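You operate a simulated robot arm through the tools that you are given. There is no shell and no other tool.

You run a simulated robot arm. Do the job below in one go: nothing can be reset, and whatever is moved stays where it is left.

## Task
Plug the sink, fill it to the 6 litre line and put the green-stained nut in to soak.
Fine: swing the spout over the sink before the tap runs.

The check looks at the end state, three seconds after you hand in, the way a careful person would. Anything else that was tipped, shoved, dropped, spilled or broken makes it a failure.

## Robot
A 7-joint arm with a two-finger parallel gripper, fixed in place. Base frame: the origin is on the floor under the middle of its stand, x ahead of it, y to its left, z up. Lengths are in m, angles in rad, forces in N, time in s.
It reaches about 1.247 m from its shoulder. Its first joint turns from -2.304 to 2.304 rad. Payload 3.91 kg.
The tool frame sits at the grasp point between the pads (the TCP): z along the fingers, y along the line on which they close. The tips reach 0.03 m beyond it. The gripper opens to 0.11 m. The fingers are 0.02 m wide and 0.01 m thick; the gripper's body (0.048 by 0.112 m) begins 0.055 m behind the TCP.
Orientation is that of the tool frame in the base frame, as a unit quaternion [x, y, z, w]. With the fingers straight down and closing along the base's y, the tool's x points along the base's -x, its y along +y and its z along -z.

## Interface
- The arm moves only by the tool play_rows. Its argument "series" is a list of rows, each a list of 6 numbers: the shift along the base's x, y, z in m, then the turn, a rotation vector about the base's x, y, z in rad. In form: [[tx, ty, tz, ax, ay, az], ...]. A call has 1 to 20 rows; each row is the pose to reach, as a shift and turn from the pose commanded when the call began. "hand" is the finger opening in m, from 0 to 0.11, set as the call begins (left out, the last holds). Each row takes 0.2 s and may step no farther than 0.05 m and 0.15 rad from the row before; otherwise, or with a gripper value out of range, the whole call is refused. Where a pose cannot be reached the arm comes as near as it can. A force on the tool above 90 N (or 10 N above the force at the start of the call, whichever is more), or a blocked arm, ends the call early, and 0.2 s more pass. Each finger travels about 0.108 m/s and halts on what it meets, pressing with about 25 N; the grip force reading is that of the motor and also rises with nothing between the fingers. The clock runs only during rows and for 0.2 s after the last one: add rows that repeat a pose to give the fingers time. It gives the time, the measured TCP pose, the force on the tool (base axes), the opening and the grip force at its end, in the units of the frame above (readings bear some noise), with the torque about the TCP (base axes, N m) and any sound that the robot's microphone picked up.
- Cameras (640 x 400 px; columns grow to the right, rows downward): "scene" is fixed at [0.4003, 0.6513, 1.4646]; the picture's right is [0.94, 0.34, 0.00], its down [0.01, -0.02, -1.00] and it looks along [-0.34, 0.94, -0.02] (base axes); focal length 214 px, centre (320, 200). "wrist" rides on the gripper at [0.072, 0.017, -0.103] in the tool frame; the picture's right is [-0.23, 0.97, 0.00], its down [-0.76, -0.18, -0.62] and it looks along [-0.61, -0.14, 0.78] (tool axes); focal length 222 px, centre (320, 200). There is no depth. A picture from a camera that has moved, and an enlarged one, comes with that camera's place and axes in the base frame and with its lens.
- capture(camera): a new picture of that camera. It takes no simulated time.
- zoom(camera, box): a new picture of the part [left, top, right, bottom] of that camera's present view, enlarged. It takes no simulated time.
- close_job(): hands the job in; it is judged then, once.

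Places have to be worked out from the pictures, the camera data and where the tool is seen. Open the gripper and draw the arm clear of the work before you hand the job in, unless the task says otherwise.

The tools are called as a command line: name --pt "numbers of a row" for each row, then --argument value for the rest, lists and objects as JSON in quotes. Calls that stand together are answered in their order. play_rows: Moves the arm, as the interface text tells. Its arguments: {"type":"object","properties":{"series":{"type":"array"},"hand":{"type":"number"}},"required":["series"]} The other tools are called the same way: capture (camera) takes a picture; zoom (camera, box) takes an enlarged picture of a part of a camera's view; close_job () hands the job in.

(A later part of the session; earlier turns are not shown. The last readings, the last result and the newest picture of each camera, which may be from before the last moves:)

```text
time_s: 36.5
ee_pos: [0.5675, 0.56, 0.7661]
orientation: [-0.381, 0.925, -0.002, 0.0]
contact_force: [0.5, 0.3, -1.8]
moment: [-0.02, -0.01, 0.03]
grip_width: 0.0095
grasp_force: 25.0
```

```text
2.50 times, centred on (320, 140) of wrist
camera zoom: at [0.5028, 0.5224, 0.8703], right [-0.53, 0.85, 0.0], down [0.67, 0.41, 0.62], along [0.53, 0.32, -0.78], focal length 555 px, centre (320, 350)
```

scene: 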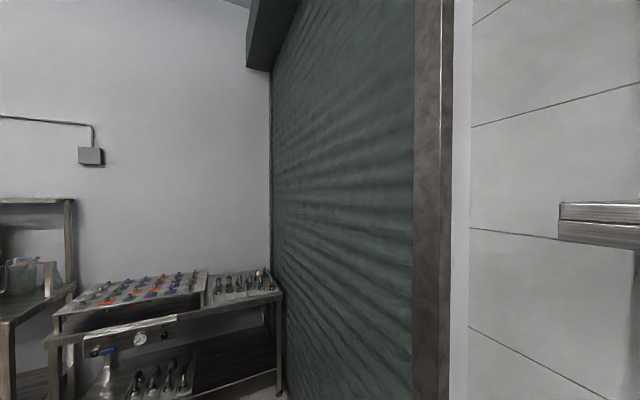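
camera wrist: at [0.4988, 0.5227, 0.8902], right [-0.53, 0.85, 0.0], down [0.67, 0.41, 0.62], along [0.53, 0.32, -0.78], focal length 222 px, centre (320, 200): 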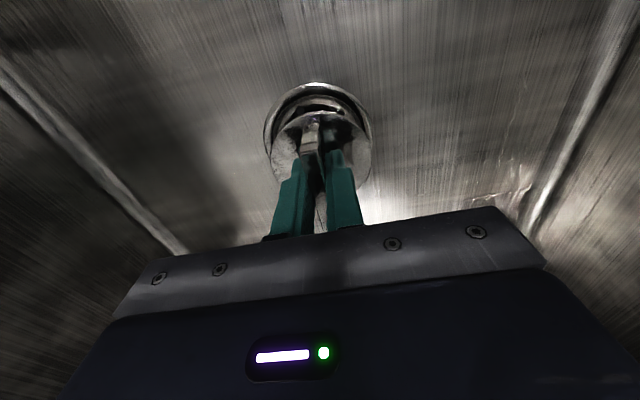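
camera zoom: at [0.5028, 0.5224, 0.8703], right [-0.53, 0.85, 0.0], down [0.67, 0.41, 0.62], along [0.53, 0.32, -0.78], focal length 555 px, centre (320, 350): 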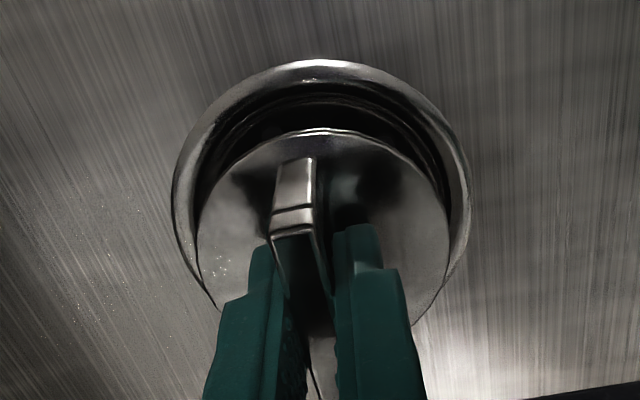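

Now the flange ring shows evenly around the plug (margins 25 vs 22 px). I continue down in 2 mm steps until contact.

play_rows --pt "0 0 -0.002 0 0 0" --pt "0 0 -0.004 0 0 0" --pt "0 0 -0.006 0 0 0" --pt "0 0 -0.008 0 0 0" --pt "0 0 -0.01 0 0 0" --pt "0 0 -0.01 0 0 0"

zoom --camera "wrist" --box '[220, 60, 420, 220]'

```text
time_s: 37.9
ee_pos: [0.5666, 0.5597, 0.7563]
orientation: [-0.382, 0.924, -0.002, -0.001]
contact_force: [0.0, -0.8, -1.1]
moment: [0.03, -0.02, -0.04]
grip_width: 0.0096
grasp_force: 25.0
```

```text
2.50 times, centred on (320, 140) of wrist
camera zoom: at [0.5027, 0.5224, 0.8601], right [-0.53, 0.85, 0.0], down [0.67, 0.41, 0.62], along [0.53, 0.32, -0.78], focal length 555 px, centre (320, 350)
```

zoom: 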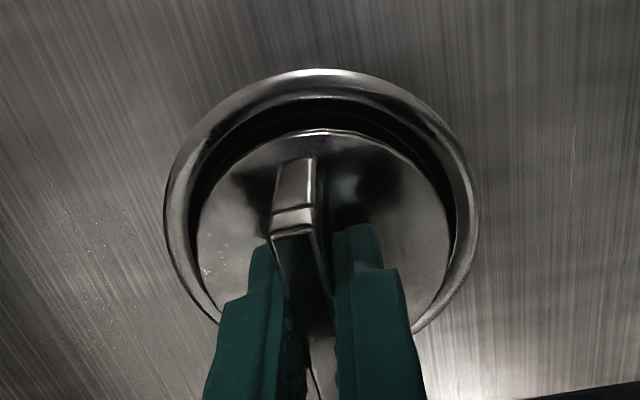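

Still concentric and no contact yet (force just the plug's weight). I continue lowering in 2 mm steps.

play_rows --pt "0 0 -0.002 0 0 0" --pt "0 0 -0.004 0 0 0" --pt "0 0 -0.006 0 0 0" --pt "0 0 -0.008 0 0 0" --pt "0 0 -0.008 0 0 0"

zoom --camera "wrist" --box '[220, 60, 420, 220]'

```text
time_s: 39.1
ee_pos: [0.5685, 0.5602, 0.749]
orientation: [-0.381, 0.925, -0.002, 0.0]
contact_force: [4.0, -0.5, 20.3]
moment: [0.08, -0.07, 0.01]
grip_width: 0.0098
grasp_force: 24.7
```

```text
2.50 times, centred on (320, 140) of wrist
camera zoom: at [0.503, 0.5231, 0.8533], right [-0.53, 0.85, 0.0], down [0.66, 0.41, 0.62], along [0.53, 0.33, -0.78], focal length 555 px, centre (320, 350)
```

zoom: 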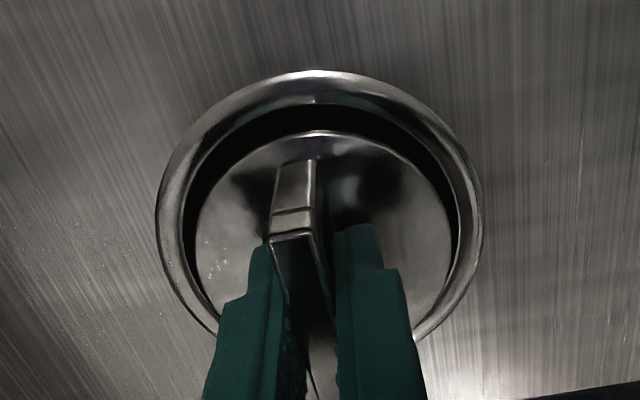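

Contact with 20 N up and a small +x side force, suggesting the plug rubs on its −x side. I lift 1.5 mm, shift 1 mm to +x and lower again.

play_rows --pt "0 0 0.002 0 0 0" --pt "0.0012 0 0.002 0 0 0" --pt "0.0012 0 0.001 0 0 0" --pt "0.0012 0 0.0 0 0 0" --pt "0.0012 0 -0.001 0 0 0" --pt "0.0012 0 -0.001 0 0 0"

zoom --camera "wrist" --box '[220, 60, 420, 220]'

```text
time_s: 40.5
ee_pos: [0.5681, 0.5605, 0.7482]
orientation: [-0.38, 0.925, -0.002, 0.0]
contact_force: [-5.4, 1.8, 21.2]
moment: [0.09, -0.07, 0.0]
grip_width: 0.0096
grasp_force: 25.3
```

```text
2.50 times, centred on (320, 140) of wrist
camera zoom: at [0.5037, 0.5228, 0.8517], right [-0.53, 0.85, 0.0], down [0.66, 0.41, 0.62], along [0.53, 0.33, -0.78], focal length 555 px, centre (320, 350)
```

zoom: 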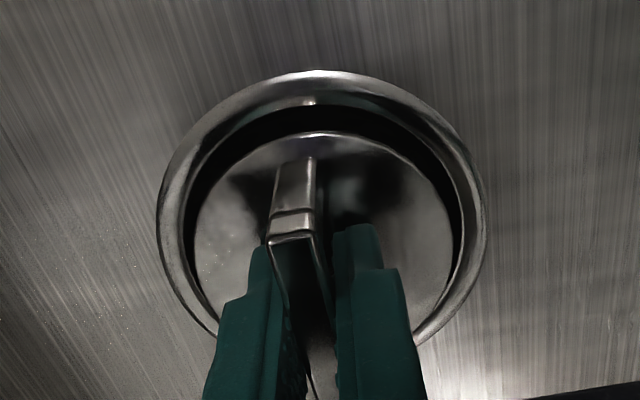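

Side force flipped, so that is only friction: the plug stands on a flat seat. I zoom in closer to judge how it is centred front-to-back.

zoom --camera "wrist" --box '[255, 75, 385, 165]'

```text
4.44 times, centred on (320, 120) of wrist
camera zoom: at [0.5037, 0.5228, 0.8517], right [-0.53, 0.85, 0.0], down [0.66, 0.41, 0.62], along [0.53, 0.33, -0.78], focal length 987 px, centre (320, 556)
```

zoom: 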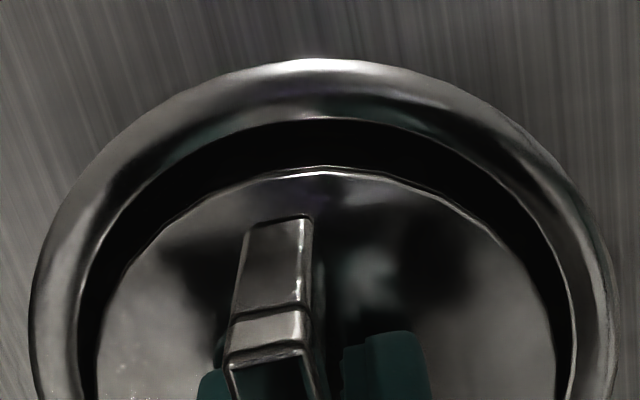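

The plug is centred sideways (19 vs 20 px) but about 2 mm too far back. I lift 2 mm, shift 1.3 mm in −x and −y, lower, and look again.

play_rows --pt "0 0 0.003 0 0 0" --pt "-0.001 -0.001 0.003 0 0 0" --pt "-0.0018 -0.0014 0.003 0 0 0" --pt "-0.0018 -0.0014 0.002 0 0 0" --pt "-0.0018 -0.0014 0.001 0 0 0" --pt "-0.0018 -0.0014 0.0 0 0 0" --pt "-0.0018 -0.0014 0.0 0 0 0"

zoom --camera "wrist" --box '[255, 75, 385, 165]'

```text
time_s: 42.1
ee_pos: [0.5666, 0.5591, 0.7483]
orientation: [-0.381, 0.924, -0.001, 0.0]
contact_force: [-0.8, -3.2, 11.0]
moment: [0.05, 0.0, 0.01]
grip_width: 0.0094
grasp_force: 25.0
```

```text
4.44 times, centred on (320, 120) of wrist
camera zoom: at [0.5024, 0.5212, 0.8518], right [-0.53, 0.85, 0.0], down [0.66, 0.41, 0.62], along [0.53, 0.32, -0.78], focal length 987 px, centre (320, 556)
```

zoom: 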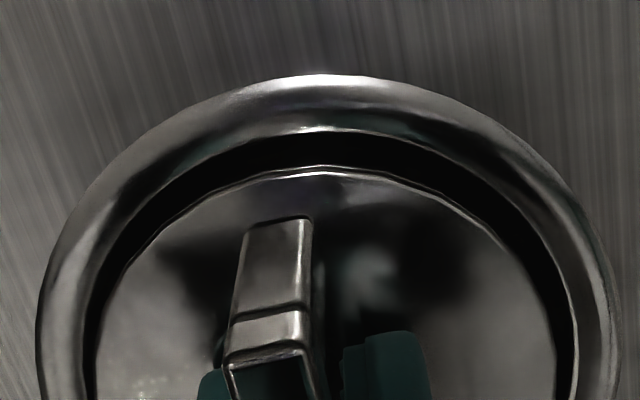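

The plug is now well centred in the ring. I release it, letting the fingers open, then check before rising.

play_rows --pt "0 0 0.001 0 0 0" --pt "0 0 0.001 0 0 0" --pt "0 0 0.001 0 0 0" --hand 0.03

zoom --camera "wrist" --box '[255, 75, 385, 165]'

play_rows --pt "0 0 0.003 0 0 0" --pt "0 0 0.01 0 0 0" --pt "0 0 0.02 0 0 0" --pt "0 0 0.035 0 0 0" --pt "0 0 0.05 0 0 0" --pt "-0.005 -0.005 0.07 0 0 0" --pt "-0.01 -0.01 0.09 0 0 0" --pt "-0.015 -0.015 0.11 0 0 0" --pt "-0.02 -0.02 0.13 0 0 0"

capture --camera "wrist"

zoom --camera "wrist" --box '[270, 40, 370, 140]'

```text
time_s: 42.9
ee_pos: [0.5658, 0.5598, 0.7472]
orientation: [-0.382, 0.924, -0.002, -0.001]
contact_force: [-0.2, -0.3, 0.8]
moment: [0.02, 0.0, 0.0]
grip_width: 0.0299
grasp_force: 0.0
```

```text
4.44 times, centred on (320, 120) of wrist
camera zoom: at [0.5021, 0.5213, 0.852], right [-0.53, 0.85, 0.0], down [0.67, 0.41, 0.62], along [0.53, 0.32, -0.78], focal length 987 px, centre (320, 556)
```

zoom: 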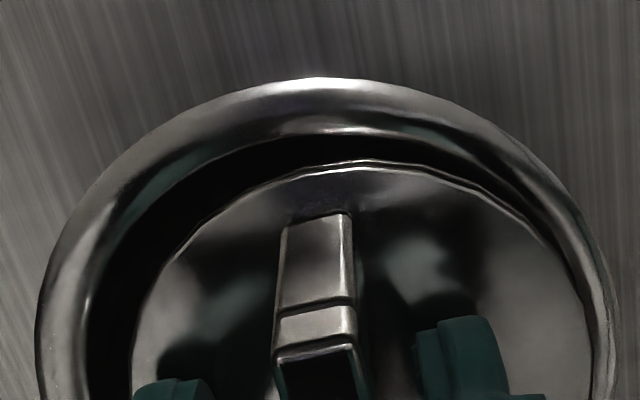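

```text
time_s: 44.9
ee_pos: [0.5467, 0.5397, 0.8788]
orientation: [-0.382, 0.924, -0.002, -0.001]
contact_force: [0.6, -0.7, -0.2]
moment: [-0.03, 0.04, 0.04]
grip_width: 0.03
grasp_force: 0.1
```

```text
taken
camera wrist: at [0.482, 0.5018, 0.9823], right [-0.53, 0.85, 0.0], down [0.67, 0.41, 0.62], along [0.53, 0.32, -0.78], focal length 222 px, centre (320, 200)
```

wrist: 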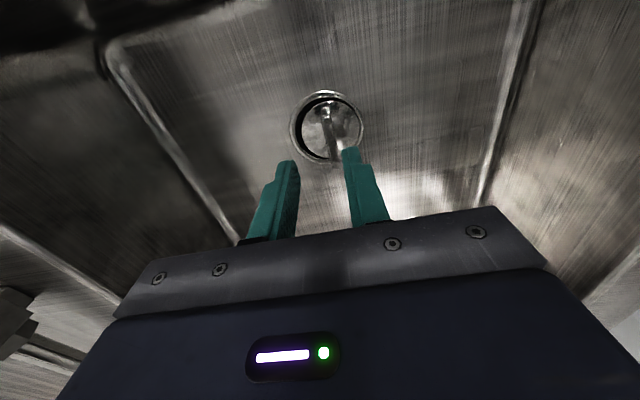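

```text
4.00 times, centred on (320, 90) of wrist
camera zoom: at [0.482, 0.5018, 0.9823], right [-0.53, 0.85, 0.0], down [0.67, 0.41, 0.62], along [0.53, 0.32, -0.78], focal length 888 px, centre (320, 640)
```

zoom: 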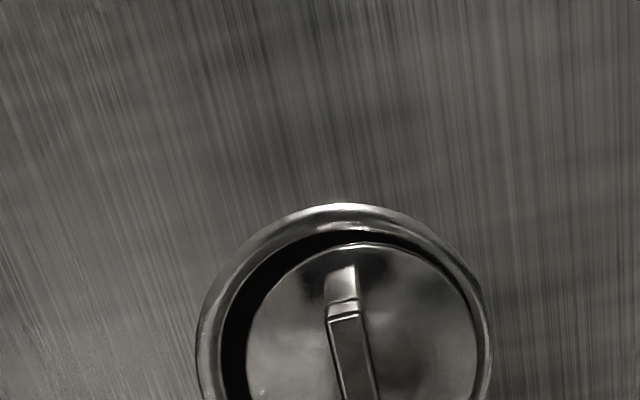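

Opening dragged the plug a few mm to the right in the picture (a finger tip brushed the disc). I look closer at how it lies.

zoom --camera "wrist" --box '[280, 80, 380, 175]'

```text
4.21 times, centred on (330, 128) of wrist
camera zoom: at [0.482, 0.5018, 0.9823], right [-0.53, 0.85, 0.0], down [0.67, 0.41, 0.62], along [0.53, 0.32, -0.78], focal length 935 px, centre (278, 505)
```

zoom: 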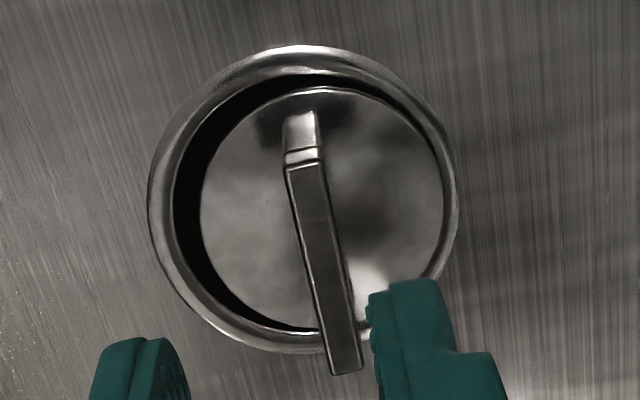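

The plug lies flat inside the ring but pushed ~3.5 mm to one side. I go back with fingers clear above the disc, let the closing jaws recentre it by the handle, and release without touching the disc.

play_rows --pt "0.005 0.005 -0.02 0 0 0" --pt "0.01 0.01 -0.045 0 0 0" --pt "0.015 0.015 -0.07 0 0 0" --pt "0.0197 0.0204 -0.09 0 0 0" --pt "0.0197 0.0204 -0.105 0 0 0" --pt "0.0197 0.0204 -0.117 0 0 0" --pt "0.0197 0.0204 -0.123 0 0 0" --pt "0.0197 0.0204 -0.123 0 0 0" --hand 0.045

zoom --camera "wrist" --box '[235, 75, 405, 195]'

play_rows --pt "0 0 0 0 0 0" --pt "0 0 0 0 0 0" --pt "0 0 0 0 0 0" --hand 0.0

zoom --camera "wrist" --box '[255, 75, 385, 165]'

```text
time_s: 46.7
ee_pos: [0.5666, 0.5597, 0.7563]
orientation: [-0.381, 0.925, -0.003, -0.001]
contact_force: [0.1, -0.6, 0.9]
moment: [-0.02, 0.02, 0.04]
grip_width: 0.0453
grasp_force: 0.1
```

```text
3.33 times, centred on (320, 135) of wrist
camera zoom: at [0.5021, 0.5218, 0.8592], right [-0.53, 0.85, 0.0], down [0.67, 0.41, 0.62], along [0.53, 0.32, -0.78], focal length 740 px, centre (320, 417)
```

zoom: 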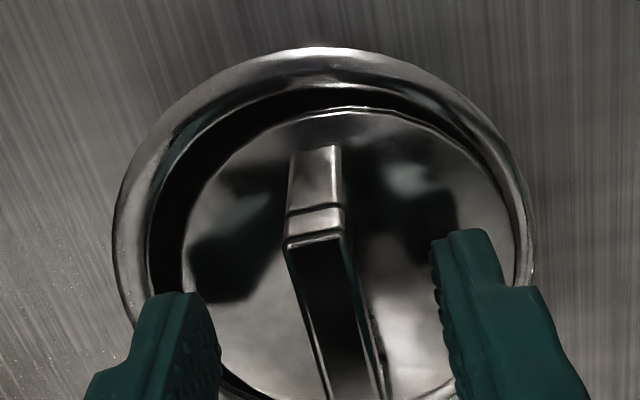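

```text
time_s: 47.5
ee_pos: [0.5664, 0.5603, 0.7553]
orientation: [-0.381, 0.924, -0.003, 0.0]
contact_force: [-0.1, 0.2, 0.3]
moment: [0.06, -0.02, 0.01]
grip_width: 0.0101
grasp_force: 25.1
```

```text
4.44 times, centred on (320, 120) of wrist
camera zoom: at [0.5021, 0.5217, 0.8594], right [-0.53, 0.85, 0.0], down [0.67, 0.41, 0.62], along [0.53, 0.32, -0.78], focal length 987 px, centre (320, 556)
```

zoom: 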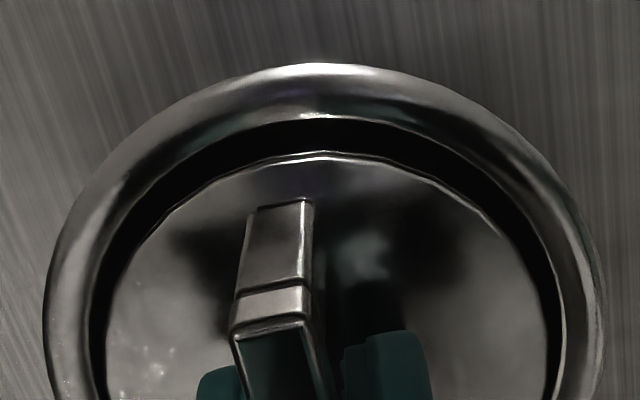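

The jaws recentred the plug (16 vs 19 px). I open the fingers with the tips clear of the disc and check.

play_rows --pt "0 0 0 0 0 0" --pt "0 0 0 0 0 0" --pt "0 0 0 0 0 0" --hand 0.035

zoom --camera "wrist" --box '[235, 75, 405, 195]'

```text
time_s: 48.3
ee_pos: [0.5657, 0.5597, 0.7567]
orientation: [-0.382, 0.924, -0.002, -0.001]
contact_force: [-1.0, 0.4, 0.2]
moment: [0.0, 0.04, 0.01]
grip_width: 0.0348
grasp_force: 0.0
```

```text
3.33 times, centred on (320, 135) of wrist
camera zoom: at [0.5021, 0.5217, 0.8594], right [-0.53, 0.85, 0.0], down [0.67, 0.41, 0.62], along [0.53, 0.32, -0.78], focal length 740 px, centre (320, 417)
```

zoom: 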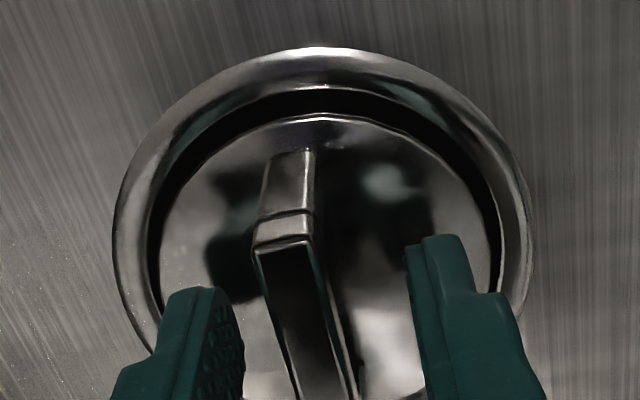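

The plug is released and centred in the drain. I rise straight up out of the sink and back off to look at the spout and tap.

play_rows --pt "0 0 0.01 0 0 0" --pt "0 0 0.03 0 0 0" --pt "0 0 0.06 0 0 0" --pt "0 0 0.1 0 0 0" --pt "0 0 0.14 0 0 0" --pt "0 0 0.18 0 0 0" --pt "-0.01 -0.02 0.22 0 0 0" --pt "-0.03 -0.05 0.25 0 0 0" --pt "-0.05 -0.08 0.28 0 0 0" --pt "-0.07 -0.11 0.31 0 0 0" --pt "-0.09 -0.14 0.34 0 0 0" --pt "-0.1 -0.17 0.37 0 0 0"

capture --camera "wrist"

```text
time_s: 50.9
ee_pos: [0.4665, 0.3886, 1.1254]
orientation: [-0.382, 0.924, -0.003, 0.0]
contact_force: [-0.1, 0.6, -0.6]
moment: [-0.02, 0.08, -0.01]
grip_width: 0.0351
grasp_force: 0.0
```

```text
taken
camera wrist: at [0.4021, 0.3509, 1.2287], right [-0.53, 0.85, 0.0], down [0.67, 0.41, 0.62], along [0.53, 0.32, -0.78], focal length 222 px, centre (320, 200)
```

wrist: 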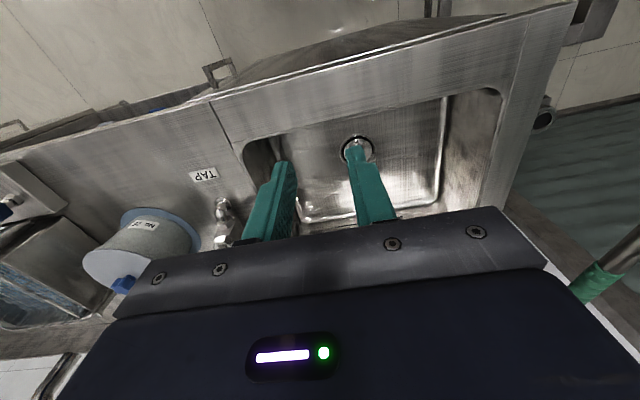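

I yaw right and tilt the tool up to look horizontally at the spout and valve from here, a bit higher.

play_rows --pt "0 -0.01 0.04 0 0 -0.12" --pt "0 -0.02 0.08 0 0 -0.24" --pt "0 -0.03 0.12 0 0 -0.36" --pt "0 -0.04 0.15 0 0 -0.4"

play_rows --pt "0 0 0 0.04 -0.14 0" --pt "0 0 0 0.08 -0.28 0" --pt "0 0 0 0.12 -0.42 0" --pt "0 0 0 0.15 -0.52 0"

capture --camera "wrist"

```text
time_s: 51.9
ee_pos: [0.4653, 0.348, 1.2753]
orientation: [-0.189, 0.982, -0.002, -0.002]
contact_force: [-0.1, 0.2, -0.4]
moment: [-0.03, 0.02, 0.03]
grip_width: 0.035
grasp_force: 0.1
```

```text
time_s: 52.9
ee_pos: [0.467, 0.3486, 1.274]
orientation: [-0.182, 0.946, 0.022, 0.266]
contact_force: [0.0, 0.7, 0.1]
moment: [-0.02, 0.04, -0.02]
grip_width: 0.0351
grasp_force: 0.1
```

```text
taken
camera wrist: at [0.351, 0.3269, 1.3261], right [-0.17, 0.98, 0.06], down [0.36, 0.0, 0.93], along [0.92, 0.18, -0.35], focal length 222 px, centre (320, 200)
```

wrist: 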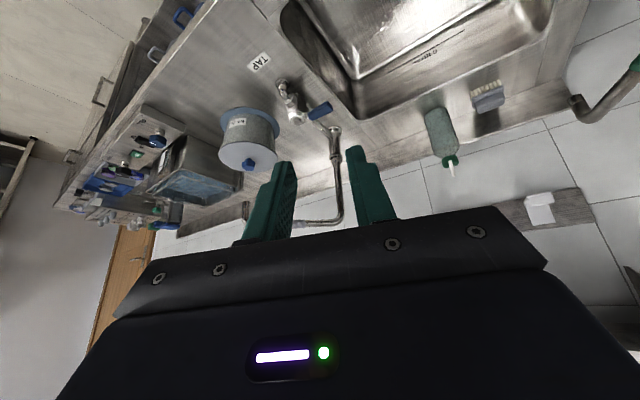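

zoom --camera "wrist" --box '[220, 50, 380, 240]'

zoom --camera "wrist" --box '[240, 50, 360, 150]'

```text
2.11 times, centred on (300, 145) of wrist
camera zoom: at [0.351, 0.3269, 1.3261], right [-0.17, 0.98, 0.06], down [0.36, 0.0, 0.93], along [0.92, 0.18, -0.35], focal length 468 px, centre (362, 316)
```

zoom: 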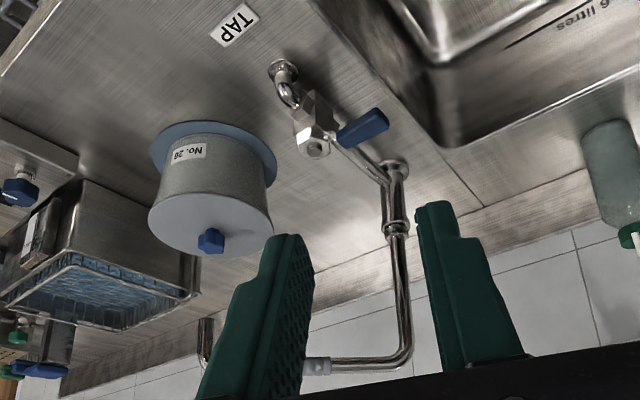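

```text
4.00 times, centred on (300, 100) of wrist
camera zoom: at [0.351, 0.3269, 1.3261], right [-0.17, 0.98, 0.06], down [0.36, 0.0, 0.93], along [0.92, 0.18, -0.35], focal length 888 px, centre (400, 600)
```

zoom: 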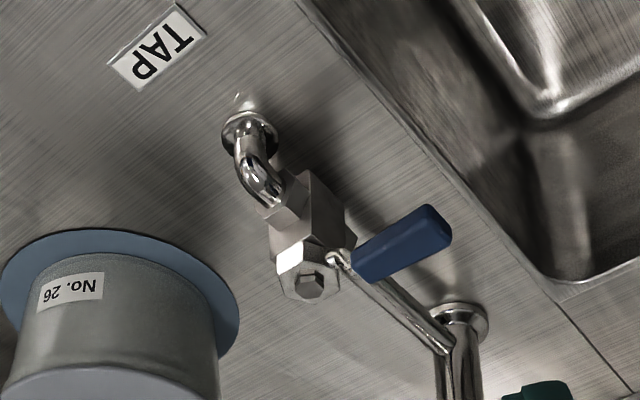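

The valve has a vertical axis with the blue lever pointing toward the sink (across the pipe: closed); the spout tube is at z≈1.17 from riser (0.892, 0.49) to an outlet near (0.93, 0.245), with a grey grip midway at about (0.911, 0.37). I level the tool and go above the grip, aligned to straddle the tube.

play_rows --pt "0 0 0.01 -0.04 0.14 0" --pt "0 0 0.02 -0.08 0.28 0" --pt "0 0 0.03 -0.12 0.42 0" --pt "0 0 0.04 -0.15 0.52 0"

play_rows --pt "0.037 0.001 0 0 0 0.112" --pt "0.074 0.003 0 0 0 0.224" --pt "0.111 0.005 0 0 0 0.336" --pt "0.148 0.006 0 0 0 0.448" --pt "0.185 0.008 0 0 0 0.56" --pt "0.222 0.01 0 0 0 0.672" --pt "0.259 0.011 0 0 0 0.784" --pt "0.296 0.013 0 0 0 0.896" --pt "0.333 0.015 0 0 0 1.008" --pt "0.37 0.016 0 0 0 1.12" --pt "0.407 0.018 0 0 0 1.232" --pt "0.444 0.019 0 0 0 1.342" --hand 0.07

capture --camera "wrist"

```text
time_s: 53.9
ee_pos: [0.4662, 0.3494, 1.3151]
orientation: [-0.19, 0.982, -0.002, -0.001]
contact_force: [-0.7, -0.2, -0.1]
moment: [0.04, -0.03, -0.01]
grip_width: 0.035
grasp_force: 0.0
```

```text
time_s: 56.5
ee_pos: [0.9106, 0.3677, 1.3165]
orientation: [0.759, -0.651, 0.002, -0.001]
contact_force: [-0.2, 0.4, 1.4]
moment: [0.03, -0.02, 0.0]
grip_width: 0.0699
grasp_force: 0.1
```

```text
taken
camera wrist: at [0.9036, 0.2946, 1.4205], right [-1.0, 0.07, -0.01], down [0.05, 0.78, 0.62], along [0.05, 0.62, -0.78], focal length 222 px, centre (320, 200)
```

wrist: 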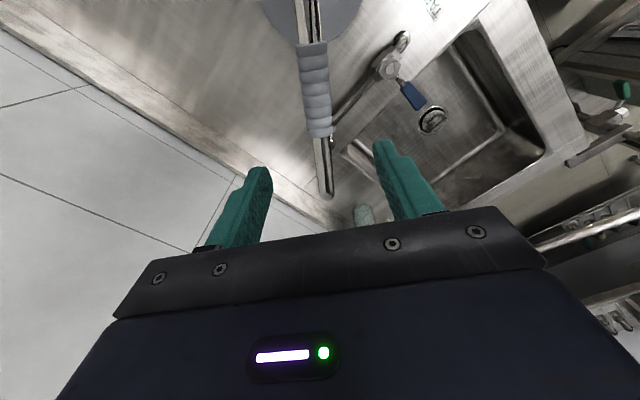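

The tube runs along x≈0.912 almost exactly in −y, with its riser near (0.911, 0.478). I align to it (yaw −0.15) over the grey grip, and descend with the fingers straddling the tube.

play_rows --pt "0.001 -0.004 -0.01 0 0 -0.08" --pt "0.002 -0.008 -0.03 0 0 -0.152" --pt "0.002 -0.008 -0.06 0 0 -0.152"

capture --camera "wrist"

```text
time_s: 57.3
ee_pos: [0.9121, 0.3606, 1.2551]
orientation: [-0.707, 0.707, -0.002, 0.001]
contact_force: [-0.1, -0.3, 0.2]
moment: [0.03, -0.06, 0.03]
grip_width: 0.07
grasp_force: 0.1
```

```text
taken
camera wrist: at [0.8942, 0.2891, 1.3592], right [-0.97, 0.23, 0.0], down [0.17, 0.76, 0.62], along [0.14, 0.61, -0.78], focal length 222 px, centre (320, 200)
```

wrist: 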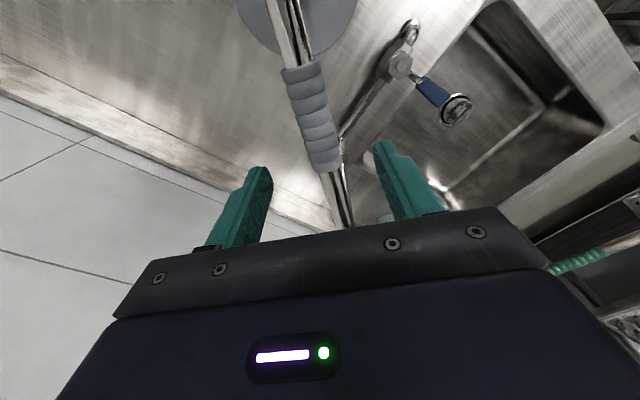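

The tube is centred between the fingers within ~3 mm. I descend the remaining 9 cm around it.

play_rows --pt "0.002 0 -0.02 0 0 0.02" --pt "0.002 0 -0.045 0 0 0.03" --pt "0.002 0 -0.07 0 0 0.03" --pt "0.002 0 -0.085 0 0 0.03" --pt "0.002 0 -0.09 0 0 0.03"

capture --camera "wrist"

```text
time_s: 58.5
ee_pos: [0.9138, 0.3598, 1.1653]
orientation: [0.718, -0.696, 0.002, -0.001]
contact_force: [0.3, -0.6, 0.0]
moment: [-0.01, 0.01, -0.01]
grip_width: 0.0699
grasp_force: 0.0
```

```text
taken
camera wrist: at [0.8985, 0.2883, 1.2688], right [-0.98, 0.2, 0.0], down [0.15, 0.77, 0.62], along [0.13, 0.61, -0.78], focal length 222 px, centre (320, 200)
```

wrist: 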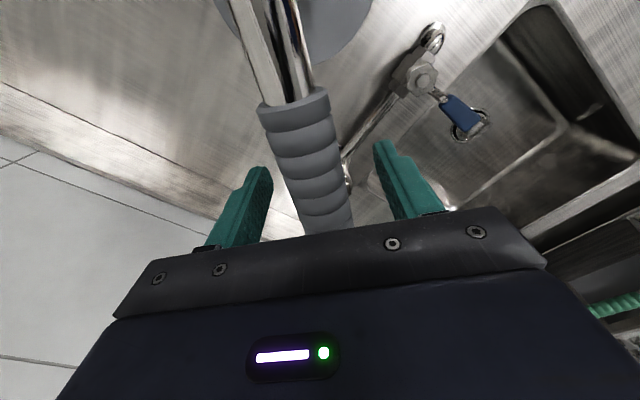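

The grey grip is between the fingers. I narrow the opening to cage the tube and swing it clockwise (toward the robot and the sink) along an arc around the riser, first half.

play_rows --pt "0 0 0 0 0 0" --pt "-0.0113 0.0005 0 0 0 -0.096" --pt "-0.0225 0.0022 0 0 0 -0.192" --pt "-0.0335 0.0049 0 0 0 -0.288" --pt "-0.0442 0.0086 0 0 0 -0.384" --pt "-0.0545 0.0133 0 0 0 -0.48" --pt "-0.0643 0.019 0 0 0 -0.576" --pt "-0.0735 0.0257 0 0 0 -0.672" --pt "-0.082 0.0331 0 0 0 -0.768" --pt "-0.0897 0.0414 0 0 0 -0.864" --pt "-0.0967 0.0503 0 0 0 -0.96" --hand 0.045

capture --camera "wrist"

```text
time_s: 60.9
ee_pos: [0.8159, 0.4099, 1.1643]
orientation: [-0.314, 0.949, -0.002, 0.0]
contact_force: [-0.2, 0.2, -0.6]
moment: [0.01, -0.03, 0.03]
grip_width: 0.0451
grasp_force: 0.0
```

```text
taken
camera wrist: at [0.7484, 0.3814, 1.2689], right [-0.4, 0.92, 0.0], down [0.72, 0.32, 0.62], along [0.57, 0.25, -0.78], focal length 222 px, centre (320, 200)
```

wrist: 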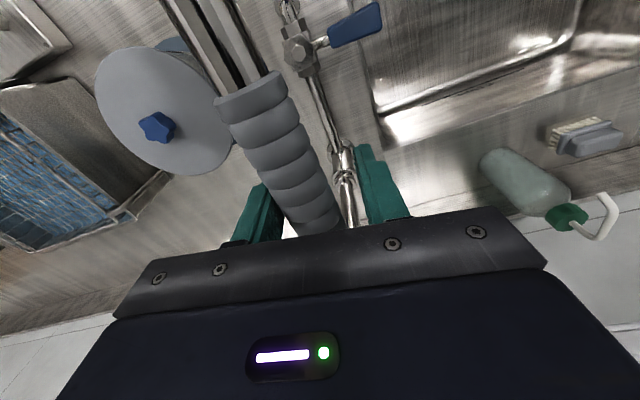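

The spout follows freely. I continue the arc until the outlet is well over the sink.

play_rows --pt "-0.006 0.0096 0 0 0 -0.096" --pt "-0.0111 0.0197 0 0 0 -0.192" --pt "-0.0152 0.0302 0 0 0 -0.288" --pt "-0.0183 0.0411 0 0 0 -0.384" --pt "-0.0203 0.0523 0 0 0 -0.48" --pt "-0.0213 0.0636 0 0 0 -0.576" --pt "-0.0211 0.0749 0 0 0 -0.672" --pt "-0.0199 0.0861 0 0 0 -0.768" --pt "-0.0176 0.0972 0 0 0 -0.864" --pt "-0.0142 0.108 0 0 0 -0.96" --pt "-0.0098 0.1185 0 0 0 -1.056" --pt "-0.0045 0.1285 0 0 0 -1.152" --pt "-0.0045 0.1285 0 0 0 -1.152"

capture --camera "wrist"

```text
time_s: 63.7
ee_pos: [0.8123, 0.5367, 1.1663]
orientation: [0.252, 0.968, -0.002, -0.002]
contact_force: [-6.1, -16.5, 0.7]
moment: [0.18, -0.07, 0.23]
grip_width: 0.0536
grasp_force: 8.6
```

```text
taken
camera wrist: at [0.7576, 0.5889, 1.2698], right [0.67, 0.74, 0.0], down [0.58, -0.53, 0.62], along [0.46, -0.42, -0.78], focal length 222 px, centre (320, 200)
```

wrist: 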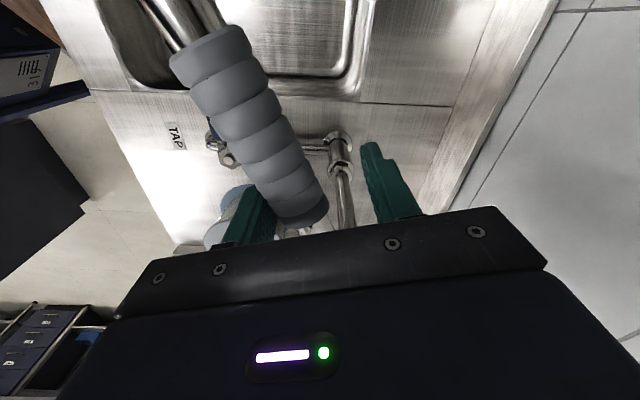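

The spout has reached about 160° with a light resistance (17 N), so its outlet should be near (0.685, 0.56), well over the sink. I ease off a few mm, open wider and rise clear of it.

play_rows --pt "-0.001 -0.004 0 0 0 0.05" --pt "-0.002 -0.007 0 0 0 0.1" --pt "-0.002 -0.007 0 0 0 0.1" --hand 0.06

capture --camera "wrist"

```text
time_s: 64.5
ee_pos: [0.8116, 0.5311, 1.1663]
orientation: [0.204, 0.979, -0.001, -0.002]
contact_force: [-0.6, 0.3, 0.0]
moment: [0.02, -0.01, 0.0]
grip_width: 0.06
grasp_force: 0.1
```

```text
taken
camera wrist: at [0.7509, 0.5774, 1.2694], right [0.6, 0.8, 0.0], down [0.63, -0.47, 0.62], along [0.5, -0.37, -0.78], focal length 222 px, centre (320, 200)
```

wrist: 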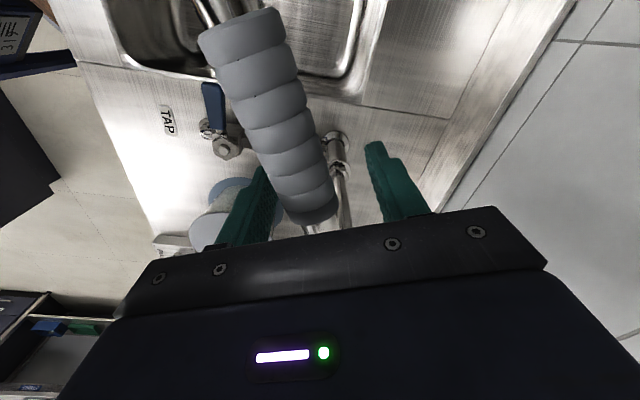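

No contact now. I rise straight up, then move back to view the spout over the sink.

play_rows --pt "0 0 0.02 0 0 0" --pt "0 0 0.05 0 0 0" --pt "0 0 0.09 0 0 0" --pt "0 0 0.13 0 0 0" --pt "-0.03 -0.02 0.16 0 0 0.07" --pt "-0.065 -0.04 0.18 0 0 0.14" --pt "-0.1 -0.06 0.2 0 0 0.21" --pt "-0.135 -0.08 0.2 0 0 0.28" --pt "-0.17 -0.1 0.2 0 0 0.35" --pt "-0.205 -0.12 0.2 0 0 0.42" --pt "-0.24 -0.14 0.2 0 0 0.49" --pt "-0.275 -0.16 0.2 0 0 0.56"

capture --camera "wrist"

```text
time_s: 67.1
ee_pos: [0.5362, 0.3719, 1.3658]
orientation: [-0.076, 0.997, -0.002, -0.001]
contact_force: [0.7, 1.1, -0.8]
moment: [-0.04, 0.04, 0.03]
grip_width: 0.0601
grasp_force: 0.1
```

```text
taken
camera wrist: at [0.4618, 0.3792, 1.469], right [0.08, 1.0, 0.0], down [0.78, -0.06, 0.62], along [0.62, -0.05, -0.78], focal length 222 px, centre (320, 200)
```

wrist: 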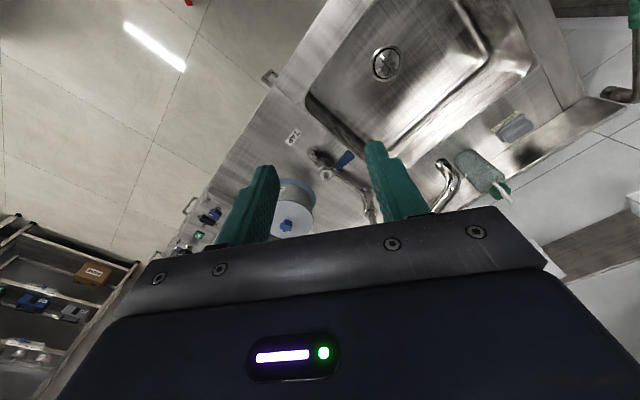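

The spout elbow now sits over the sink at about (0.65, 0.56). Next the nut: I travel high over to the tray area to look at the nuts closely.

play_rows --pt "0.02 -0.02 0 0 0 -0.05" --pt "0.05 -0.05 0 0 0 -0.1" --pt "0.08 -0.085 0 0 0 -0.16" --pt "0.11 -0.12 0 0 0 -0.22" --pt "0.14 -0.155 0 0 0 -0.28" --pt "0.17 -0.19 0 0 0 -0.34" --pt "0.2 -0.225 0 0 0 -0.4" --pt "0.23 -0.26 0 0 0 -0.46" --pt "0.26 -0.295 -0.01 0 0 -0.52" --pt "0.29 -0.33 -0.01 0 0 -0.58" --pt "0.32 -0.36 -0.02 0 0 -0.64" --pt "0.35 -0.395 -0.03 0 0 -0.7" --pt "0.38 -0.43 -0.04 0 0 -0.76" --pt "0.41 -0.46 -0.05 0 0 -0.82" --pt "0.44 -0.495 -0.06 0 0 -0.88" --pt "0.47 -0.53 -0.07 0 0 -0.937" --pt "0.5 -0.56 -0.08 0 0 -0.937"

capture --camera "wrist"

zoom --camera "wrist" --box '[240, 40, 440, 190]'

```text
time_s: 70.7
ee_pos: [1.0346, -0.1877, 1.2869]
orientation: [0.384, 0.923, 0.0, -0.001]
contact_force: [-0.5, 1.4, 2.1]
moment: [-0.02, -0.04, -0.01]
grip_width: 0.0598
grasp_force: 0.0
```

```text
taken
camera wrist: at [0.9957, -0.1232, 1.3911], right [0.85, 0.53, 0.0], down [0.41, -0.66, 0.62], along [0.33, -0.53, -0.78], focal length 222 px, centre (320, 200)
```

wrist: 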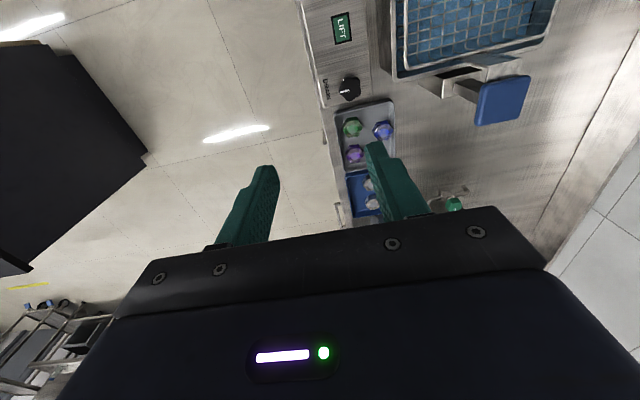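

```text
2.67 times, centred on (340, 115) of wrist
camera zoom: at [0.9957, -0.1232, 1.3911], right [0.85, 0.53, 0.0], down [0.41, -0.66, 0.62], along [0.33, -0.53, -0.78], focal length 592 px, centre (267, 427)
```

zoom: 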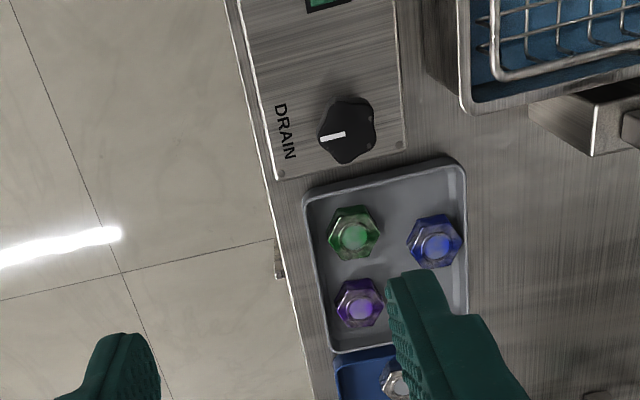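

The green-stained nut triangulates to about (1.157, −0.245) with its top near z≈0.90, close to the tray's corner and the other nuts. I move closer above it to see the clearances.

play_rows --pt "0.02 -0.01 -0.03 0 0 0" --pt "0.04 -0.02 -0.06 0 0 0" --pt "0.06 -0.03 -0.09 0 0 0" --pt "0.08 -0.04 -0.115 0 0 0" --pt "0.1 -0.05 -0.14 0 0 0"

capture --camera "wrist"

zoom --camera "wrist" --box '[250, 30, 430, 170]'

```text
time_s: 71.9
ee_pos: [1.1273, -0.2338, 1.1444]
orientation: [0.383, 0.924, 0.0, 0.0]
contact_force: [0.1, -0.1, 0.1]
moment: [0.02, 0.02, -0.04]
grip_width: 0.0598
grasp_force: 0.2
out of reach, approached as far as the arm can: row 5
```

```text
taken
camera wrist: at [1.0877, -0.1693, 1.2479], right [0.85, 0.53, 0.0], down [0.41, -0.66, 0.62], along [0.33, -0.53, -0.78], focal length 222 px, centre (320, 200)
```

wrist: 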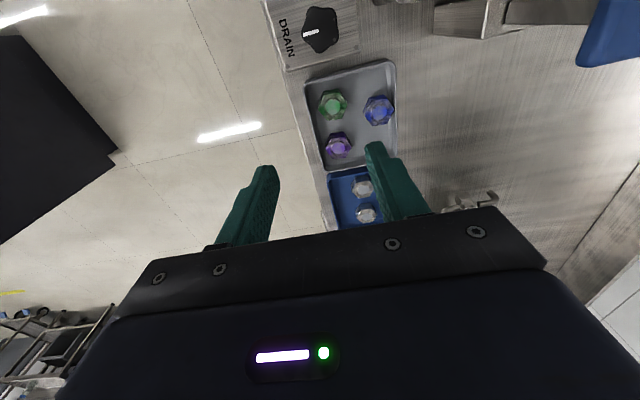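

```text
2.86 times, centred on (340, 100) of wrist
camera zoom: at [1.0877, -0.1693, 1.2479], right [0.85, 0.53, 0.0], down [0.41, -0.66, 0.62], along [0.33, -0.53, -0.78], focal length 635 px, centre (263, 486)
```

zoom: 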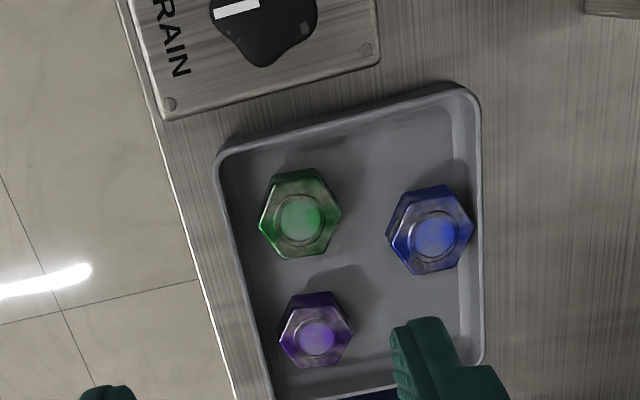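

That is near the reach limit at this height; lower down the reach should be better. I zoom closely on the green nut first.

zoom --camera "wrist" --box '[300, 70, 410, 170]'

zoom --camera "wrist" --box '[315, 85, 355, 120]'

```text
4.00 times, centred on (355, 120) of wrist
camera zoom: at [1.0877, -0.1693, 1.2479], right [0.85, 0.53, 0.0], down [0.41, -0.66, 0.62], along [0.33, -0.53, -0.78], focal length 888 px, centre (180, 520)
```

zoom: 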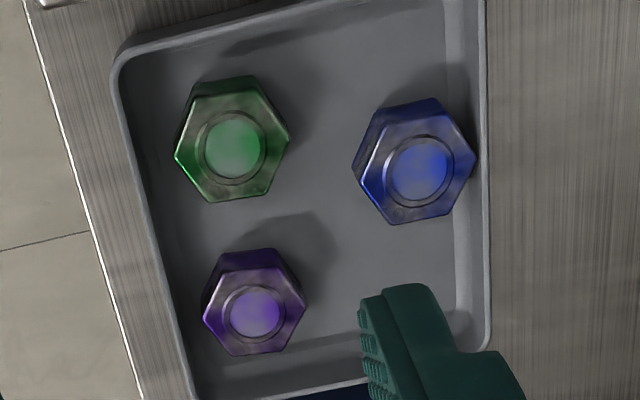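

```text
11.43 times, centred on (335, 102) of wrist
camera zoom: at [1.0877, -0.1693, 1.2479], right [0.85, 0.53, 0.0], down [0.41, -0.66, 0.62], along [0.33, -0.53, -0.78], focal length 2538 px, centre (149, 1314)
```

zoom: 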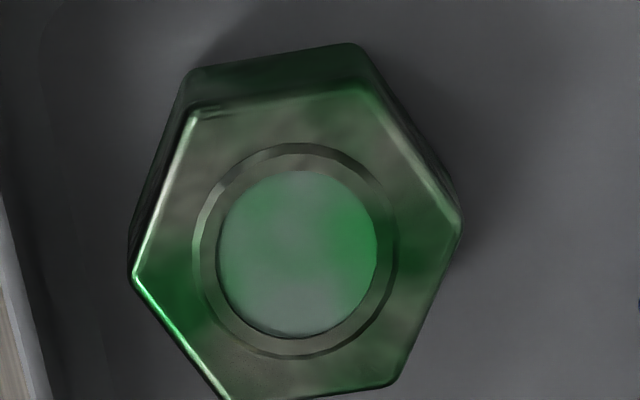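

Nut geometry: hexagon ~37 mm across flats, ~23 mm tall, centre ≈(1.157, −0.2435); the best closing direction is along the counter (flats at about −50°/130°), which has clearance to the tray wall and purple nut. I turn the tool to match (yaw ≈0.705) while descending a bit.

play_rows --pt "-0.005 0.002 -0.01 0 0 0.136" --pt "-0.005 0.002 -0.02 0 0 0.272" --pt "-0.005 0.002 -0.03 0 0 0.408" --pt "-0.005 0.002 -0.04 0 0 0.544" --pt "-0.005 0.002 -0.05 0 0 0.68" --pt "-0.005 0.002 -0.06 0 0 0.816" --pt "-0.005 0.002 -0.07 0 0 0.952" --pt "-0.005 0.002 -0.08 0 0 1.088" --pt "-0.005 0.002 -0.09 0 0 1.224" --pt "-0.005 0.002 -0.095 0 0 1.36" --pt "-0.005 0.002 -0.1 0 0 1.491" --pt "-0.005 0.002 -0.1 0 0 1.491"

capture --camera "wrist"

zoom --camera "wrist" --box '[240, 60, 420, 200]'

```text
time_s: 74.5
ee_pos: [1.1209, -0.2315, 1.0441]
orientation: [-0.346, 0.938, -0.003, -0.001]
contact_force: [0.1, 0.1, 0.5]
moment: [-0.02, 0.03, -0.01]
grip_width: 0.0598
grasp_force: 0.0
```

```text
taken
camera wrist: at [1.056, -0.2644, 1.148], right [-0.46, 0.89, 0.0], down [0.69, 0.36, 0.62], along [0.55, 0.28, -0.78], focal length 222 px, centre (320, 200)
```

wrist: 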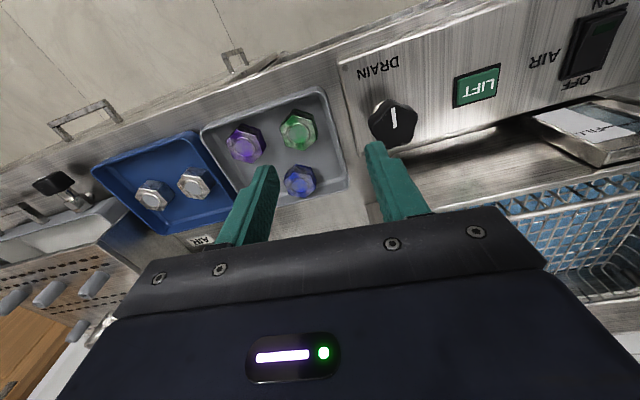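

```text
2.86 times, centred on (330, 130) of wrist
camera zoom: at [1.056, -0.2644, 1.148], right [-0.46, 0.89, 0.0], down [0.69, 0.36, 0.62], along [0.55, 0.28, -0.78], focal length 635 px, centre (291, 400)
```

zoom: 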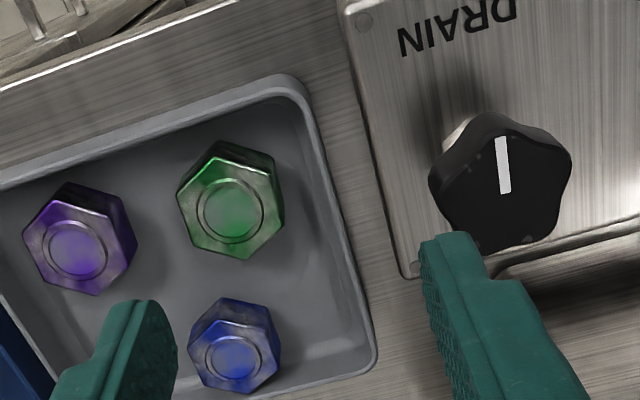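

Now I can see it well: nut top at z≈0.912, centre ≈(1.154, −0.241); the DRAIN knob (top ≈0.96) is ~8.5 cm away and clear of the gripper body. I zoom further to refine the nut's orientation.

zoom --camera "wrist" --box '[275, 100, 335, 150]'

```text
8.00 times, centred on (305, 125) of wrist
camera zoom: at [1.056, -0.2644, 1.148], right [-0.46, 0.89, 0.0], down [0.69, 0.36, 0.62], along [0.55, 0.28, -0.78], focal length 1777 px, centre (440, 800)
```

zoom: 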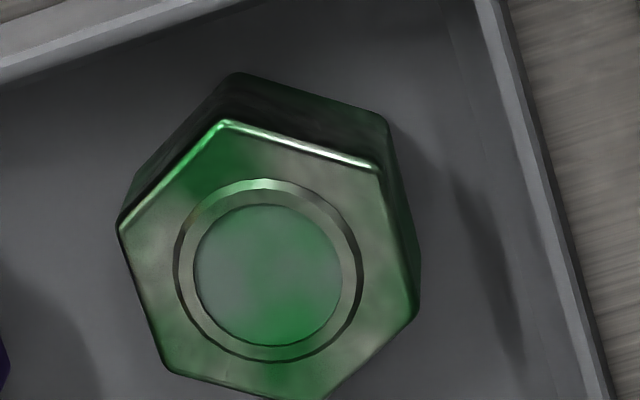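

Nut flats match yaw ≈0.73; target tool position ≈(1.155, −0.242). I narrow the opening to 0.048, lower and extend to just above the nut, then check reach.

play_rows --pt "0.002 -0.001 -0.02 0 0 0.024" --pt "0.006 -0.002 -0.04 0 0 0.024" --pt "0.014 -0.004 -0.055 0 0 0.024" --pt "0.024 -0.007 -0.065 0 0 0.024" --pt "0.034 -0.0105 -0.075 0 0 0.024" --pt "0.034 -0.0105 -0.075 0 0 0.024" --hand 0.048

capture --camera "wrist"

zoom --camera "wrist" --box '[250, 90, 390, 200]'

```text
time_s: 75.9
ee_pos: [1.1573, -0.2425, 0.9692]
orientation: [-0.356, 0.934, -0.002, -0.001]
contact_force: [-0.1, 0.6, 0.8]
moment: [0.04, 0.04, -0.03]
grip_width: 0.048
grasp_force: 0.1
```

```text
taken
camera wrist: at [1.0909, -0.2766, 1.0731], right [-0.48, 0.88, 0.0], down [0.69, 0.38, 0.62], along [0.55, 0.3, -0.78], focal length 222 px, centre (320, 200)
```

wrist: 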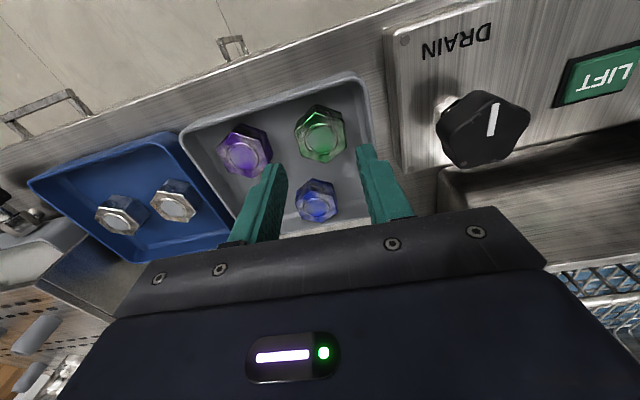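

```text
3.64 times, centred on (320, 145) of wrist
camera zoom: at [1.0909, -0.2766, 1.0731], right [-0.48, 0.88, 0.0], down [0.69, 0.38, 0.62], along [0.55, 0.3, -0.78], focal length 808 px, centre (320, 400)
```

zoom: 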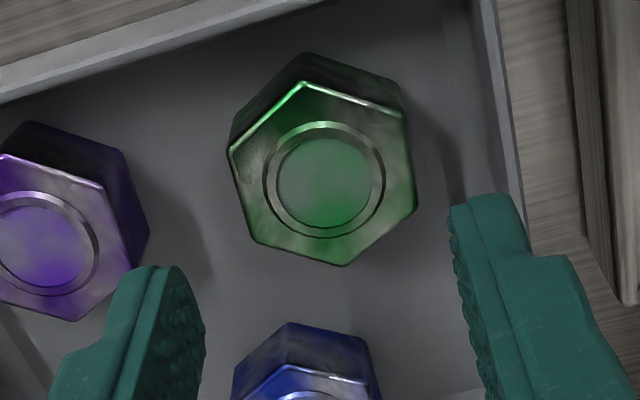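

The nut is centred between the fingers within ~3 mm. I nudge slightly and descend 4 cm around it, then check before closing.

play_rows --pt "-0.0025 -0.0015 -0.01 0 0 0" --pt "-0.0025 -0.0015 -0.02 0 0 0" --pt "-0.0025 -0.0015 -0.03 0 0 0" --pt "-0.0025 -0.0015 -0.037 0 0 0" --pt "-0.0025 -0.0015 -0.041 0 0 0" --pt "-0.0025 -0.0015 -0.041 0 0 0"

zoom --camera "wrist" --box '[250, 90, 390, 220]'

```text
time_s: 77.3
ee_pos: [1.1538, -0.2443, 0.9277]
orientation: [-0.356, 0.935, -0.002, -0.001]
contact_force: [0.1, -1.5, -0.7]
moment: [0.01, 0.01, 0.01]
grip_width: 0.0478
grasp_force: 0.0
```

```text
3.08 times, centred on (320, 155) of wrist
camera zoom: at [1.088, -0.2777, 1.032], right [-0.48, 0.88, 0.0], down [0.69, 0.38, 0.62], along [0.55, 0.3, -0.78], focal length 684 px, centre (320, 338)
```

zoom: 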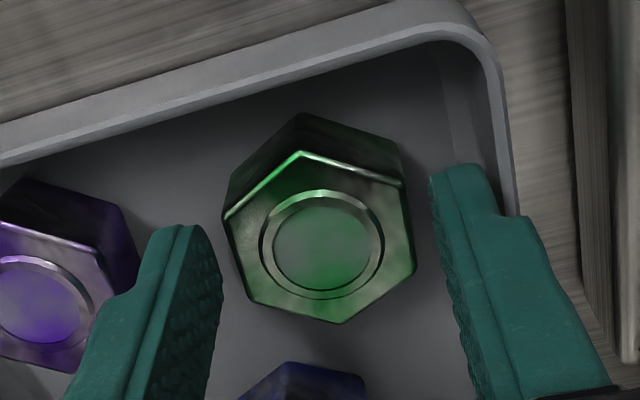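

The fingers straddle the nut with no contact. I close on it.

play_rows --pt "0 0 0 0 0 0" --pt "0 0 0 0 0 0" --pt "0 0 0 0 0 0" --hand 0.0

zoom --camera "wrist" --box '[250, 90, 390, 220]'

```text
time_s: 78.1
ee_pos: [1.154, -0.244, 0.9276]
orientation: [-0.356, 0.934, -0.002, -0.001]
contact_force: [-0.3, 0.5, -0.1]
moment: [0.0, -0.02, -0.01]
grip_width: 0.0384
grasp_force: 25.1
```

```text
3.08 times, centred on (320, 155) of wrist
camera zoom: at [1.0881, -0.2777, 1.0321], right [-0.48, 0.88, 0.0], down [0.69, 0.38, 0.62], along [0.55, 0.3, -0.78], focal length 684 px, centre (320, 338)
```

zoom: 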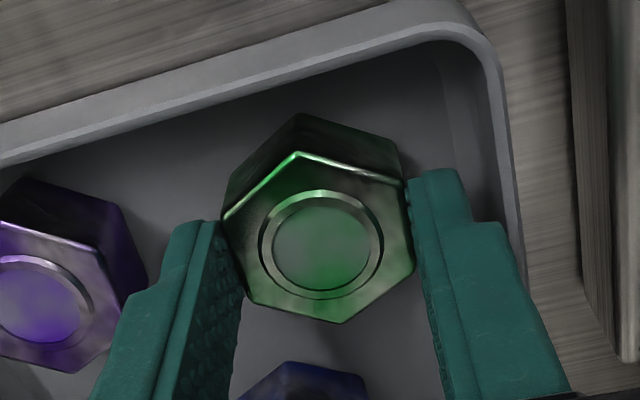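

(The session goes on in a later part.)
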